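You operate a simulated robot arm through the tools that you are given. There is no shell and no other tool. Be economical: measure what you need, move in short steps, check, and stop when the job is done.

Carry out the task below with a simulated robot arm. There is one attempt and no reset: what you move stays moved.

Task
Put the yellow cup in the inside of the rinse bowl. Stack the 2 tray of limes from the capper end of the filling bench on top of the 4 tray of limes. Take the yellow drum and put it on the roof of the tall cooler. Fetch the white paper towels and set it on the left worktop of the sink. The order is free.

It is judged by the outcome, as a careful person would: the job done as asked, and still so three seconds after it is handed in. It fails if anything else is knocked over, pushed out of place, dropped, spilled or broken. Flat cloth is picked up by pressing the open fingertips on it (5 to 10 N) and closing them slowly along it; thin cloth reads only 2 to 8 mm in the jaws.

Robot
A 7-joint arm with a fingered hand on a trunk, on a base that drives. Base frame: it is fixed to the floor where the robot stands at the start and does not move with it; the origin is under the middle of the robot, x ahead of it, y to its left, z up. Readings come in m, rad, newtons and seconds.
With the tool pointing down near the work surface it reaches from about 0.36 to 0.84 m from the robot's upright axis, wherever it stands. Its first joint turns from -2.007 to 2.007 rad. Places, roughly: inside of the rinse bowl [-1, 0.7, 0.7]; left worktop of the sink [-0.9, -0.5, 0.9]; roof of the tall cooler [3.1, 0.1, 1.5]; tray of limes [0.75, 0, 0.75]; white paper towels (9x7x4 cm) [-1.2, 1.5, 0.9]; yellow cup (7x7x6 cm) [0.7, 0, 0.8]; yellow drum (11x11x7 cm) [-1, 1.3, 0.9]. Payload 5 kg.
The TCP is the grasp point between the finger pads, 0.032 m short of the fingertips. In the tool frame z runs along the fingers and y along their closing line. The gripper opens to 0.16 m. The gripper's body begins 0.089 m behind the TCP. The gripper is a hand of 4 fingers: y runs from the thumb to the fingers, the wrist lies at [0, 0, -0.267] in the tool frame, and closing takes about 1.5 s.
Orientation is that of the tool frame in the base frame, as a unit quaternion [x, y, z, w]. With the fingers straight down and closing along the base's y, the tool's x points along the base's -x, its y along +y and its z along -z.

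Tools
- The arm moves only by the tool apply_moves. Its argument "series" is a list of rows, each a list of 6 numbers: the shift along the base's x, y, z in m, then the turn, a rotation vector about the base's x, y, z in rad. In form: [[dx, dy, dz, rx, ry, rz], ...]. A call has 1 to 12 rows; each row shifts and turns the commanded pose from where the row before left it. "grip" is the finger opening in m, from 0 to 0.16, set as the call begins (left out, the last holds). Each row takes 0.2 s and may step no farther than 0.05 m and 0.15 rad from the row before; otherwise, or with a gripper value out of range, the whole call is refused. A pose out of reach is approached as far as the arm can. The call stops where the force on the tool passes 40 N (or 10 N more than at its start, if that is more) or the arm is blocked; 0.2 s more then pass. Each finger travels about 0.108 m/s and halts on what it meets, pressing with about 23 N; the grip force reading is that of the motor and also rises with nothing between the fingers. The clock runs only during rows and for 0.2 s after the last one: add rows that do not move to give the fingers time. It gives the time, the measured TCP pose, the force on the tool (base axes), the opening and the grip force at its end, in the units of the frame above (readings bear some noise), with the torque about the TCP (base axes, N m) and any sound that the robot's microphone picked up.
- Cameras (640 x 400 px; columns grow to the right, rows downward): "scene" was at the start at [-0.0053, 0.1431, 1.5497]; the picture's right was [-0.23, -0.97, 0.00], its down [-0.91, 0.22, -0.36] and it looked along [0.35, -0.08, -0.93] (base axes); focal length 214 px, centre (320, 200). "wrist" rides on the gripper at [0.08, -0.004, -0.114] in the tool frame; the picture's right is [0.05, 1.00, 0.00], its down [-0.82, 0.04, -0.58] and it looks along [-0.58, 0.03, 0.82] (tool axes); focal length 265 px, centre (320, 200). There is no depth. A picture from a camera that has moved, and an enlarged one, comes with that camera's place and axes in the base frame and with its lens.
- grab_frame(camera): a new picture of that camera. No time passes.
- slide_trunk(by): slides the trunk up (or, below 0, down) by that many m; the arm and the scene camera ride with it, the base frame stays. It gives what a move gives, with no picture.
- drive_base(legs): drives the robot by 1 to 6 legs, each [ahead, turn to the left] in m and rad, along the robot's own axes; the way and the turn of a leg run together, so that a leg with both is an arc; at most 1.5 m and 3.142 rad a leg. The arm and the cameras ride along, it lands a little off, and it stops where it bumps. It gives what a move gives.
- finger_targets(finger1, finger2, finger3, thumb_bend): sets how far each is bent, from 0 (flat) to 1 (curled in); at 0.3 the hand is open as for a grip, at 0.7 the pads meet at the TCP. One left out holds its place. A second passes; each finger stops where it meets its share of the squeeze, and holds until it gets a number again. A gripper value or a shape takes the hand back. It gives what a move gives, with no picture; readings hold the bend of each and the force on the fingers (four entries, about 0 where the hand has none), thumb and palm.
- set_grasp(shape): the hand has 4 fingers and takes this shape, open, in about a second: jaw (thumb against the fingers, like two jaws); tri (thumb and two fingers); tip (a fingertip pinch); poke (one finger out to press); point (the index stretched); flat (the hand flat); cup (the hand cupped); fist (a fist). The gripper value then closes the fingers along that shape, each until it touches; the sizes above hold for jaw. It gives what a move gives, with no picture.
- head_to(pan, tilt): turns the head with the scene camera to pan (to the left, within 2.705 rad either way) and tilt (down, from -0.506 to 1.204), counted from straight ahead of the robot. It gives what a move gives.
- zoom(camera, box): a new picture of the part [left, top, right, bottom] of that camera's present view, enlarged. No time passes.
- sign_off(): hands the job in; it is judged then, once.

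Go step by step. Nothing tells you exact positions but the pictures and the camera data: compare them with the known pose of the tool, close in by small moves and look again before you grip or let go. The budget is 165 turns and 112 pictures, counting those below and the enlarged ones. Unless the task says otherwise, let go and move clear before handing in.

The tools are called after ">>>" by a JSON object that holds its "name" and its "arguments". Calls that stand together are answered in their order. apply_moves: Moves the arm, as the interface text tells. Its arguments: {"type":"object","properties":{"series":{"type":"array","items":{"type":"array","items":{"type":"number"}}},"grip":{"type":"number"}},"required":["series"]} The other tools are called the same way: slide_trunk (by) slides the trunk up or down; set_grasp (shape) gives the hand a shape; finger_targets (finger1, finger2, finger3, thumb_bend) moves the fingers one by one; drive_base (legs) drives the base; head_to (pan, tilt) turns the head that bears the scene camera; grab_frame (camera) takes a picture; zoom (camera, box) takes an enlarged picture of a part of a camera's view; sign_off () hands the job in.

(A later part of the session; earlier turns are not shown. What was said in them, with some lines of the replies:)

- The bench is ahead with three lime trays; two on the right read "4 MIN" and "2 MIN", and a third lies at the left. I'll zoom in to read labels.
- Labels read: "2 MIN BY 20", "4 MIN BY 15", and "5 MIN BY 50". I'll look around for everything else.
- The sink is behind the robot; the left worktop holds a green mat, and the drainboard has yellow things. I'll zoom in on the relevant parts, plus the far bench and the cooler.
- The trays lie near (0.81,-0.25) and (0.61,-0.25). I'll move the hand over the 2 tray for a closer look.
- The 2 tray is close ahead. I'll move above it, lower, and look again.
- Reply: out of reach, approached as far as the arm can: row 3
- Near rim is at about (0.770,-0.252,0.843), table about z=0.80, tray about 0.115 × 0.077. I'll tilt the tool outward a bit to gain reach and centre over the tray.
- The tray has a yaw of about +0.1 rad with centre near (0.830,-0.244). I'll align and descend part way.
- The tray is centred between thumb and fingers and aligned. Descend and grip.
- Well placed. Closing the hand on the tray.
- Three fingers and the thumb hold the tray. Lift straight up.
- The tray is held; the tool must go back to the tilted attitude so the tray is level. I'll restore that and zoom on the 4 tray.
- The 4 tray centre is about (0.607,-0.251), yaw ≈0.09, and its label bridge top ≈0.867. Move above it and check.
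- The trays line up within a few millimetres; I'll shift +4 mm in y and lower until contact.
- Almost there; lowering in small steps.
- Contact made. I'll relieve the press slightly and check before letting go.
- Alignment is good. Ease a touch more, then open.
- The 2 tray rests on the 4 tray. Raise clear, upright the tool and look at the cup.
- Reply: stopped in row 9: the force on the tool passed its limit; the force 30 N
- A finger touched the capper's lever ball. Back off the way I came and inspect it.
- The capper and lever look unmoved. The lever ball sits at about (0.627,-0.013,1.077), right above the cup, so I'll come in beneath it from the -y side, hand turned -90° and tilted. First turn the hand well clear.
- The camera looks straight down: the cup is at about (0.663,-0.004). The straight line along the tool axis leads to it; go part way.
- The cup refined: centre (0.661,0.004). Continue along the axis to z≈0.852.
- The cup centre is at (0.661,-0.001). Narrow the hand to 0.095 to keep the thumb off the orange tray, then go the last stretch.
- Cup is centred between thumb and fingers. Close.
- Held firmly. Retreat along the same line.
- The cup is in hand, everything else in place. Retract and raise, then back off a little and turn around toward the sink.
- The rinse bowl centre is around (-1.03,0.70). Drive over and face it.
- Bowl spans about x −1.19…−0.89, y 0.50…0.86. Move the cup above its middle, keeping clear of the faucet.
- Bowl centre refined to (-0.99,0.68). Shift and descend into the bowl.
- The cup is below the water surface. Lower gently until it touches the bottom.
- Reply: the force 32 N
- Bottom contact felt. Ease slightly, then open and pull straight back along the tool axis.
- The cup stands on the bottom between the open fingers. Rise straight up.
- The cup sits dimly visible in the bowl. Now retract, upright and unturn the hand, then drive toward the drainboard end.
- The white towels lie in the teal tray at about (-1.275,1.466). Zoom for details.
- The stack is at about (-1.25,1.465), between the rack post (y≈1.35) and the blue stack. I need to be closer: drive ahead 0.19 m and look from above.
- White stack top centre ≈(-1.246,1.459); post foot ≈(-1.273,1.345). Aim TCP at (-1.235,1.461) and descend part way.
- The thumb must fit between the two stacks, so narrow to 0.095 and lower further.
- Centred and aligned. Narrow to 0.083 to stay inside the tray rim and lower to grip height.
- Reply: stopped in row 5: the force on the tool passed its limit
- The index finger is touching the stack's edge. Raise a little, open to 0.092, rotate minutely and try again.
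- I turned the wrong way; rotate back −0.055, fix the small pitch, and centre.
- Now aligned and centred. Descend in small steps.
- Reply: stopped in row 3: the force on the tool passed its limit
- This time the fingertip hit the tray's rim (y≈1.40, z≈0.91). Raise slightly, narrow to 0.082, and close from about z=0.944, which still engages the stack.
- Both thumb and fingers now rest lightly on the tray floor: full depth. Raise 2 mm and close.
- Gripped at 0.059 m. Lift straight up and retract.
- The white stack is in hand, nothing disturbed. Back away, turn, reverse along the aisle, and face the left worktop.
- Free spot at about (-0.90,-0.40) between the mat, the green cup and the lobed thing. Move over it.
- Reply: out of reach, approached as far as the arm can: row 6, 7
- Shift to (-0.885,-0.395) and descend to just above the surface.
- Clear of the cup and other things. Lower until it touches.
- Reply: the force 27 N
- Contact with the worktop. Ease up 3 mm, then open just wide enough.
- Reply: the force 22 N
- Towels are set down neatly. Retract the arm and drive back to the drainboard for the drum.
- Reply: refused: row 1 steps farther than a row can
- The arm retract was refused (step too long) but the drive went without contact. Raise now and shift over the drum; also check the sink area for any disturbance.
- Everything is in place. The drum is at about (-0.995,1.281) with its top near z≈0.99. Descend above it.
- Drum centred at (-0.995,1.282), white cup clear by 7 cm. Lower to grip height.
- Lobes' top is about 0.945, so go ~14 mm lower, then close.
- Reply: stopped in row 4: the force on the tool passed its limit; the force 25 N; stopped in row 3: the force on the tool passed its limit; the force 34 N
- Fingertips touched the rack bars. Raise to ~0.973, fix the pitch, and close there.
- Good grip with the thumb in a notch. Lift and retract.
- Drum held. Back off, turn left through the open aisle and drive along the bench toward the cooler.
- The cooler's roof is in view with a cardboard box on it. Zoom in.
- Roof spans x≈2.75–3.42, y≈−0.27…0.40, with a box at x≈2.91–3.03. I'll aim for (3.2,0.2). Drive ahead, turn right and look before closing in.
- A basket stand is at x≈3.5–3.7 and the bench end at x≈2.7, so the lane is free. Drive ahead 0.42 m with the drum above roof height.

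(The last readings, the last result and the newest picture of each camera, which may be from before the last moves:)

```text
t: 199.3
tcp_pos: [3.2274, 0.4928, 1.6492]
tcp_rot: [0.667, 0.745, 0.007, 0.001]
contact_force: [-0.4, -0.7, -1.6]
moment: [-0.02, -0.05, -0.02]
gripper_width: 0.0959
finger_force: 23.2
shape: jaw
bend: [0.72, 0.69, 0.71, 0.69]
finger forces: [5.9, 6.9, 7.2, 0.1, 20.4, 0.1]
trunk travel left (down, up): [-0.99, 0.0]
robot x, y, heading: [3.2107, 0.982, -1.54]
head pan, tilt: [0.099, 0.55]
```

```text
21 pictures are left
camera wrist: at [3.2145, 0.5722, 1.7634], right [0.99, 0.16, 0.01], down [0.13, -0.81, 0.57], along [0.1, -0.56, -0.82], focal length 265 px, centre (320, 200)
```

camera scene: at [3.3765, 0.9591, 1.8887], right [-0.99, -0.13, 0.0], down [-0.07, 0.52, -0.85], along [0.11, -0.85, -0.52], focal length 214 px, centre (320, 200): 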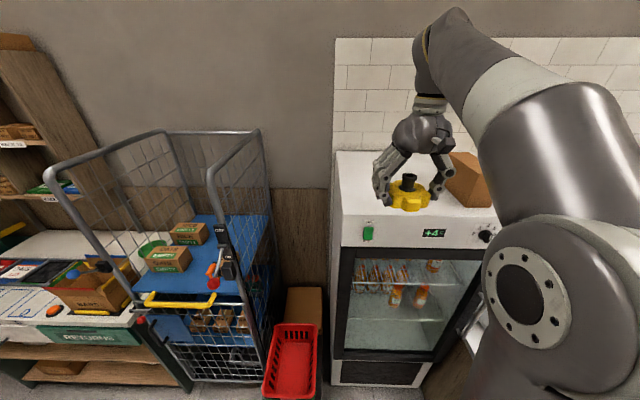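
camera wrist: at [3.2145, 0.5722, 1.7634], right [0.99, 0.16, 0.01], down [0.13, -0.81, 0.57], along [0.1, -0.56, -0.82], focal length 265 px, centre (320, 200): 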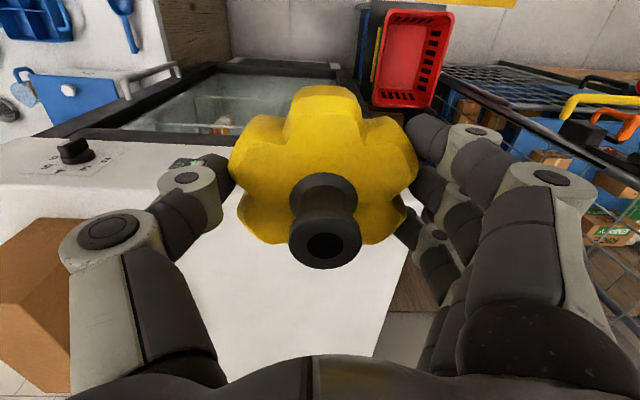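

Roof is clear between x≈3.03 and 3.39. Move the drum over (3.2,0.25).

>>> {"name": "apply_moves", "arguments": {"series": [[-0.004, -0.045, 0, 0, 0, 0], [-0.004, -0.045, 0, 0, 0, 0], [-0.004, -0.045, 0, 0, 0, 0], [-0.004, -0.045, 0, 0, 0, 0], [-0.004, -0.045, 0, 0, 0, 0], [-0.003, -0.02, -0.02, 0, 0, 0], [0, 0, -0.02, 0, 0, 0], [0, 0, 0, 0, 0, 0]]}}

>>> {"name": "grab_frame", "arguments": {"camera": "wrist"}}

>>> {"name": "zoom", "arguments": {"camera": "scene", "box": [310, 90, 530, 250]}}

```text
t: 201.1
tcp_pos: [3.2078, 0.3095, 1.5743]
tcp_rot: [0.667, 0.745, 0.007, 0.0]
contact_force: [-0.4, -0.7, -1.0]
moment: [0.05, 0.01, 0.06]
gripper_width: 0.0959
finger_force: 23.1
shape: jaw
bend: [0.72, 0.69, 0.71, 0.69]
finger forces: [6.2, 7.1, 7.7, 0.1, 20.8, 0.0]
out of reach, approached as far as the arm can: row 3, 4, 5
trunk travel left (down, up): [-0.99, 0.0]
robot x, y, heading: [3.2084, 0.981, -1.536]
head pan, tilt: [0.099, 0.55]
```

```text
20 pictures are left
camera wrist: at [3.1932, 0.3872, 1.6895], right [0.99, 0.16, 0.01], down [0.13, -0.81, 0.57], along [0.1, -0.56, -0.82], focal length 265 px, centre (320, 200)
```

wrist: 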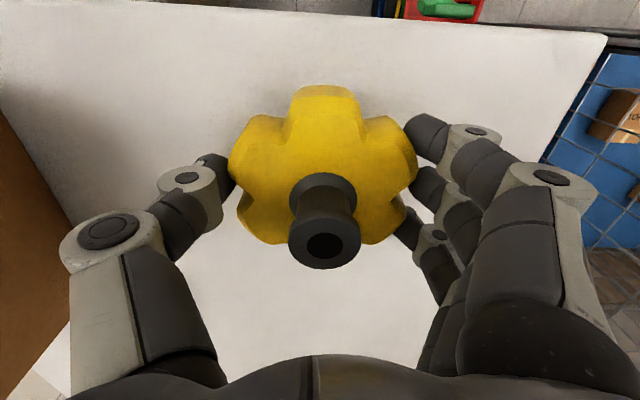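

```text
2.50 times, centred on (420, 170) of scene
camera zoom: at [3.3768, 0.9564, 1.8887], right [-0.99, -0.13, 0.0], down [-0.07, 0.52, -0.85], along [0.11, -0.84, -0.52], focal length 536 px, centre (70, 275)
```

zoom: 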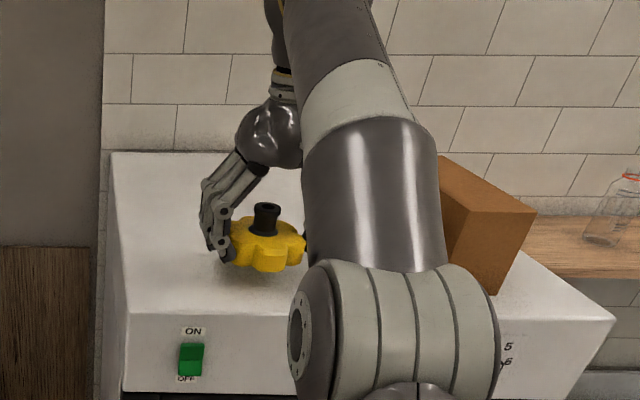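

Over the roof; nudge 5 cm deeper at this lower height, then lower gradually.

>>> {"name": "apply_moves", "arguments": {"series": [[0, -0.025, -0.005, 0, 0, 0], [0, -0.025, -0.005, 0, 0, 0], [0, 0, -0.005, 0, 0, 0], [0, 0, 0, 0, 0, 0]]}}

>>> {"name": "zoom", "arguments": {"camera": "scene", "box": [310, 90, 530, 250]}}

```text
t: 202.1
tcp_pos: [3.2113, 0.2842, 1.5596]
tcp_rot: [0.666, 0.746, 0.006, 0.0]
contact_force: [-0.2, 0.3, -0.7]
moment: [0.02, 0.0, 0.01]
gripper_width: 0.0961
finger_force: 23.3
shape: jaw
bend: [0.72, 0.69, 0.71, 0.69]
finger forces: [6.0, 6.8, 7.8, 0.0, 20.6, 0.0]
out of reach, approached as far as the arm can: row 2
trunk travel left (down, up): [-0.99, 0.0]
robot x, y, heading: [3.2117, 0.9792, -1.534]
head pan, tilt: [0.099, 0.55]
```

```text
2.50 times, centred on (420, 170) of scene
camera zoom: at [3.3768, 0.9585, 1.8887], right [-0.99, -0.13, 0.0], down [-0.07, 0.52, -0.85], along [0.11, -0.85, -0.52], focal length 536 px, centre (70, 275)
```

zoom: 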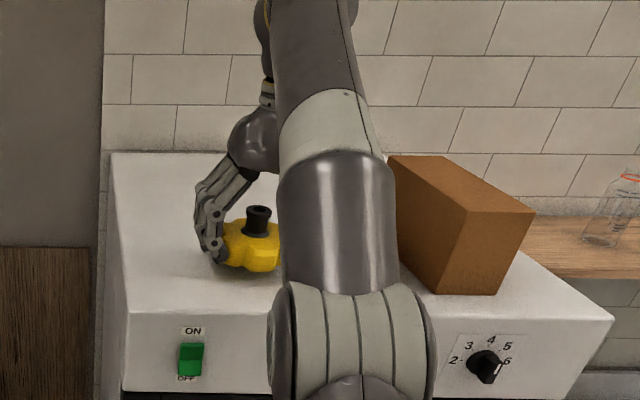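

There's a 5 cm margin to the roof's front edge; drive ahead 6 cm for a safer spot, then lower.

>>> {"name": "drive_base", "arguments": {"legs": [[0.06, 0]]}}

>>> {"name": "apply_moves", "arguments": {"series": [[0, 0, -0.005, 0, 0, 0], [0, 0, -0.005, 0, 0, 0], [0, 0, -0.004, 0, 0, 0], [0, 0, -0.003, 0, 0, 0], [0, 0, 0, 0, 0, 0]]}}

>>> {"name": "zoom", "arguments": {"camera": "scene", "box": [310, 90, 530, 250]}}

```text
t: 203.1
tcp_pos: [3.213, 0.2244, 1.5575]
tcp_rot: [0.667, 0.745, 0.007, 0.0]
contact_force: [-0.7, -1.1, -1.9]
moment: [0.09, 0.0, -0.03]
gripper_width: 0.0959
finger_force: 22.8
shape: jaw
bend: [0.72, 0.69, 0.71, 0.69]
finger forces: [5.9, 6.7, 7.8, 0.0, 20.5, 0.1]
trunk travel left (down, up): [-0.99, 0.0]
robot x, y, heading: [3.2147, 0.9243, -1.54]
head pan, tilt: [0.099, 0.55]
```

```text
t: 204.3
tcp_pos: [3.2129, 0.2262, 1.5432]
tcp_rot: [0.667, 0.745, 0.006, 0.001]
contact_force: [0.7, 0.0, -1.8]
moment: [0.01, -0.04, 0.0]
gripper_width: 0.0959
finger_force: 23.1
shape: jaw
bend: [0.72, 0.69, 0.71, 0.69]
finger forces: [6.0, 6.9, 7.8, 0.0, 20.4, 0.0]
trunk travel left (down, up): [-0.99, 0.0]
robot x, y, heading: [3.2106, 0.9244, -1.537]
head pan, tilt: [0.099, 0.55]
```

```text
2.50 times, centred on (420, 170) of scene
camera zoom: at [3.3785, 0.9001, 1.8888], right [-0.99, -0.13, 0.0], down [-0.07, 0.52, -0.85], along [0.11, -0.85, -0.52], focal length 536 px, centre (70, 275)
```

zoom: 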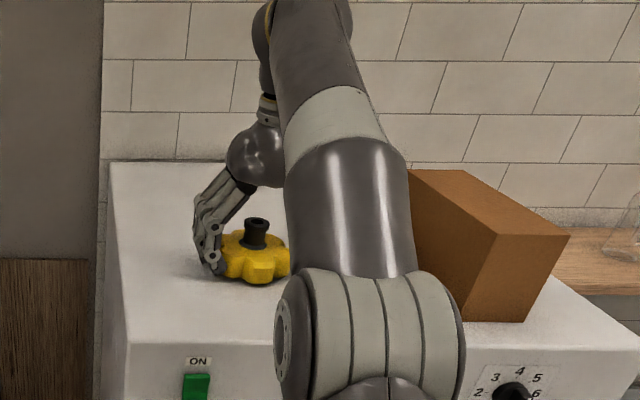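

Still a small gap. Continue in 3 mm steps until it touches.

>>> {"name": "apply_moves", "arguments": {"series": [[0, 0, -0.003, 0, 0, 0], [0, 0, -0.003, 0, 0, 0], [0, 0, -0.003, 0, 0, 0], [0, 0, 0, 0, 0, 0]]}}

```text
t: 205.3
tcp_pos: [3.2127, 0.2265, 1.5354]
tcp_rot: [0.667, 0.745, 0.004, 0.003]
contact_force: [-0.2, -5.3, 21.0]
moment: [-0.1, -0.13, -0.06]
gripper_width: 0.0957
finger_force: 22.5
shape: jaw
bend: [0.72, 0.69, 0.71, 0.69]
finger forces: [6.5, 7.5, 8.7, 0.1, 23.1, 0.0]
trunk travel left (down, up): [-0.99, 0.0]
robot x, y, heading: [3.2083, 0.9261, -1.537]
head pan, tilt: [0.099, 0.55]
```

Contact. Ease, open and rise straight up.

>>> {"name": "apply_moves", "arguments": {"series": [[0, 0, 0.003, 0, 0, 0], [0, 0, 0, 0, 0, 0]]}}

>>> {"name": "apply_moves", "arguments": {"series": [[0, 0, 0, 0, 0, 0], [0, 0, 0, 0, 0, 0], [0, 0, 0, 0, 0, 0], [0, 0, 0, 0, 0, 0], [0, 0, 0, 0, 0, 0]], "grip": 0.15}}

>>> {"name": "grab_frame", "arguments": {"camera": "wrist"}}

```text
t: 205.9
tcp_pos: [3.2139, 0.2261, 1.5365]
tcp_rot: [0.667, 0.745, 0.006, 0.001]
contact_force: [-0.9, -4.0, 14.5]
moment: [-0.14, -0.09, -0.04]
gripper_width: 0.0955
finger_force: 22.8
shape: jaw
bend: [0.72, 0.69, 0.71, 0.69]
finger forces: [6.5, 7.4, 8.3, 0.1, 23.3, 0.1]
trunk travel left (down, up): [-0.99, 0.0]
robot x, y, heading: [3.2125, 0.9217, -1.541]
head pan, tilt: [0.099, 0.55]
```

```text
t: 207.1
tcp_pos: [3.2131, 0.2264, 1.5373]
tcp_rot: [0.667, 0.745, 0.006, 0.0]
contact_force: [0.1, 0.1, -0.1]
moment: [-0.01, 0.02, 0.01]
gripper_width: 0.1499
finger_force: 0.0
shape: jaw
bend: [0.42, 0.42, 0.42, 0.39]
finger forces: [0.1, 0.1, 0.0, 0.1, 0.0, 0.0]
trunk travel left (down, up): [-0.99, 0.0]
robot x, y, heading: [3.2113, 0.923, -1.54]
head pan, tilt: [0.099, 0.55]
```

```text
16 pictures are left
camera wrist: at [3.1995, 0.3046, 1.6509], right [0.99, 0.16, 0.01], down [0.13, -0.81, 0.57], along [0.1, -0.56, -0.82], focal length 265 px, centre (320, 200)
```

wrist: 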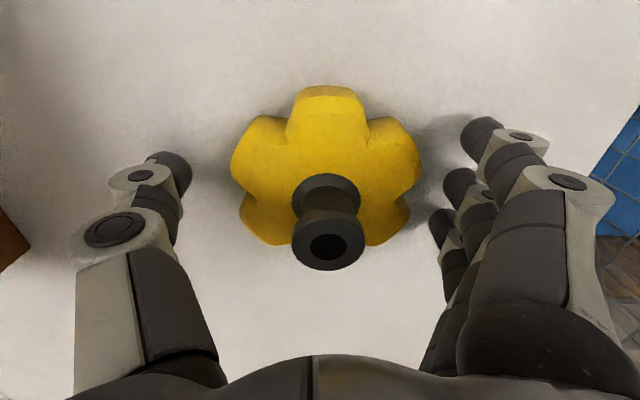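

The drum stands free on the roof. Rise while drifting back toward the robot.

>>> {"name": "apply_moves", "arguments": {"series": [[0, 0, 0.02, 0, 0, 0], [0, 0.004, 0.025, 0, 0, 0], [0, 0.012, 0.025, 0, 0, 0], [0, 0.015, 0.03, 0, 0, 0], [0, 0.03, 0.02, 0, 0, 0], [0, 0.04, 0, 0, 0, 0], [0, 0.045, 0, 0, 0, 0], [0, 0.045, 0, 0, 0, 0], [0, 0, 0, 0, 0, 0]], "grip": 0.16}}

>>> {"name": "drive_base", "arguments": {"legs": [[-0.4, 0]]}}

>>> {"name": "zoom", "arguments": {"camera": "scene", "box": [250, 60, 490, 210]}}

```text
t: 209.1
tcp_pos: [3.2144, 0.4321, 1.6401]
tcp_rot: [0.668, 0.744, 0.008, 0.0]
contact_force: [-0.1, -1.1, -0.4]
moment: [0.07, -0.02, -0.04]
gripper_width: 0.1599
finger_force: 0.1
shape: jaw
bend: [0.3, 0.3, 0.3, 0.3]
finger forces: [0.0, 0.0, 0.1, 0.1, 0.0, 0.0]
out of reach, approached as far as the arm can: row 2, 3, 4
trunk travel left (down, up): [-0.99, 0.0]
robot x, y, heading: [3.2082, 0.9242, -1.535]
head pan, tilt: [0.099, 0.55]
```

```text
t: 211.5
tcp_pos: [3.202, 0.8311, 1.6418]
tcp_rot: [0.665, 0.746, 0.006, 0.001]
contact_force: [-0.2, 0.5, -0.3]
moment: [-0.03, -0.02, -0.02]
gripper_width: 0.1597
finger_force: 0.0
shape: jaw
bend: [0.3, 0.3, 0.3, 0.3]
finger forces: [0.0, 0.0, 0.1, 0.0, 0.0, 0.0]
trunk travel left (down, up): [-0.99, 0.0]
robot x, y, heading: [3.1952, 1.3209, -1.532]
head pan, tilt: [0.099, 0.55]
```

```text
2.67 times, centred on (370, 135) of scene
camera zoom: at [3.3646, 1.2989, 1.8888], right [-0.99, -0.14, 0.0], down [-0.07, 0.52, -0.85], along [0.12, -0.84, -0.52], focal length 572 px, centre (187, 373)
```

zoom: 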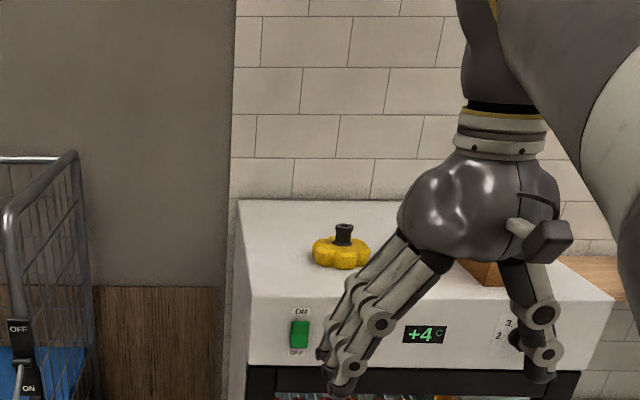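

The drum stands on the roof. One last look at the stacked trays on the bench.

>>> {"name": "head_to", "arguments": {"pan": -0.98, "tilt": 0.35}}

>>> {"name": "zoom", "arguments": {"camera": "scene", "box": [240, 120, 400, 240]}}

```text
t: 212.9
tcp_pos: [3.2019, 0.8313, 1.6409]
tcp_rot: [0.666, 0.746, 0.006, 0.001]
contact_force: [0.4, 0.4, -0.8]
moment: [-0.02, 0.0, 0.0]
gripper_width: 0.1597
finger_force: 0.0
shape: jaw
bend: [0.3, 0.3, 0.3, 0.3]
finger forces: [0.0, 0.0, 0.1, 0.0, 0.0, 0.1]
trunk travel left (down, up): [-0.99, 0.0]
robot x, y, heading: [3.1976, 1.3256, -1.529]
head pan, tilt: [-0.979, 0.351]
```

```text
3.33 times, centred on (320, 180) of scene
camera zoom: at [3.2772, 1.332, 1.907], right [-0.59, 0.81, 0.0], down [0.28, 0.2, -0.94], along [-0.76, -0.55, -0.34], focal length 715 px, centre (320, 267)
```

zoom: 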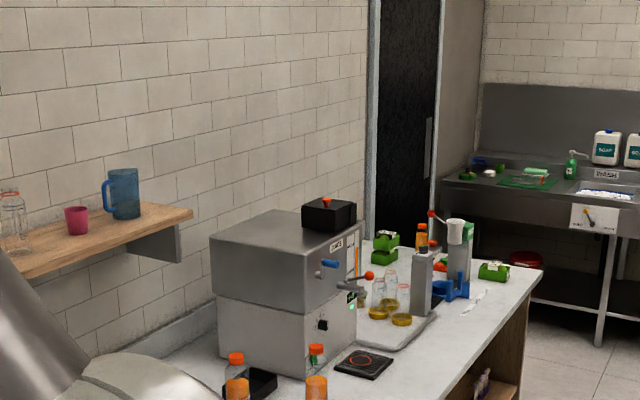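

Zoom closer on the trays.

>>> {"name": "zoom", "arguments": {"camera": "scene", "box": [320, 170, 380, 205]}}

```text
10.67 times, centred on (350, 188) of scene
camera zoom: at [3.2772, 1.332, 1.907], right [-0.59, 0.81, 0.0], down [0.28, 0.2, -0.94], along [-0.76, -0.55, -0.34], focal length 2288 px, centre (0, 333)
```

zoom: 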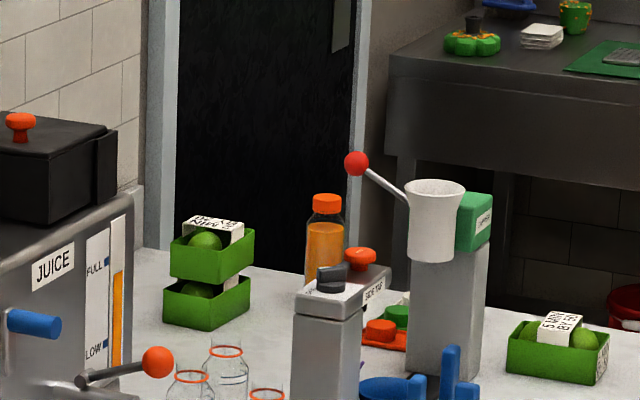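

The trays are stacked squarely, the towels are on the left worktop, the drum is on the cooler roof and the cup is in the rinse bowl. Handing in.

>>> {"name": "sign_off", "arguments": {}}

```text
The job is handed in.
```

All four jobs are done and handed in:
- **Limes:** the 2 tray is stacked squarely on the 4 tray.
- **Cup:** it is on the bottom of the rinse bowl. It was only faintly visible through the water, so I couldn't confirm it is upright.
- **Towels:** they are on the left worktop, between the mat, the green cup and the green lobed piece.
- **Drum:** it stands on the cooler roof, clear of the cardboard box.

A finger bumped the capper's lever ball once. I backed off, and the machine and lever looked unmoved in the pictures afterwards.
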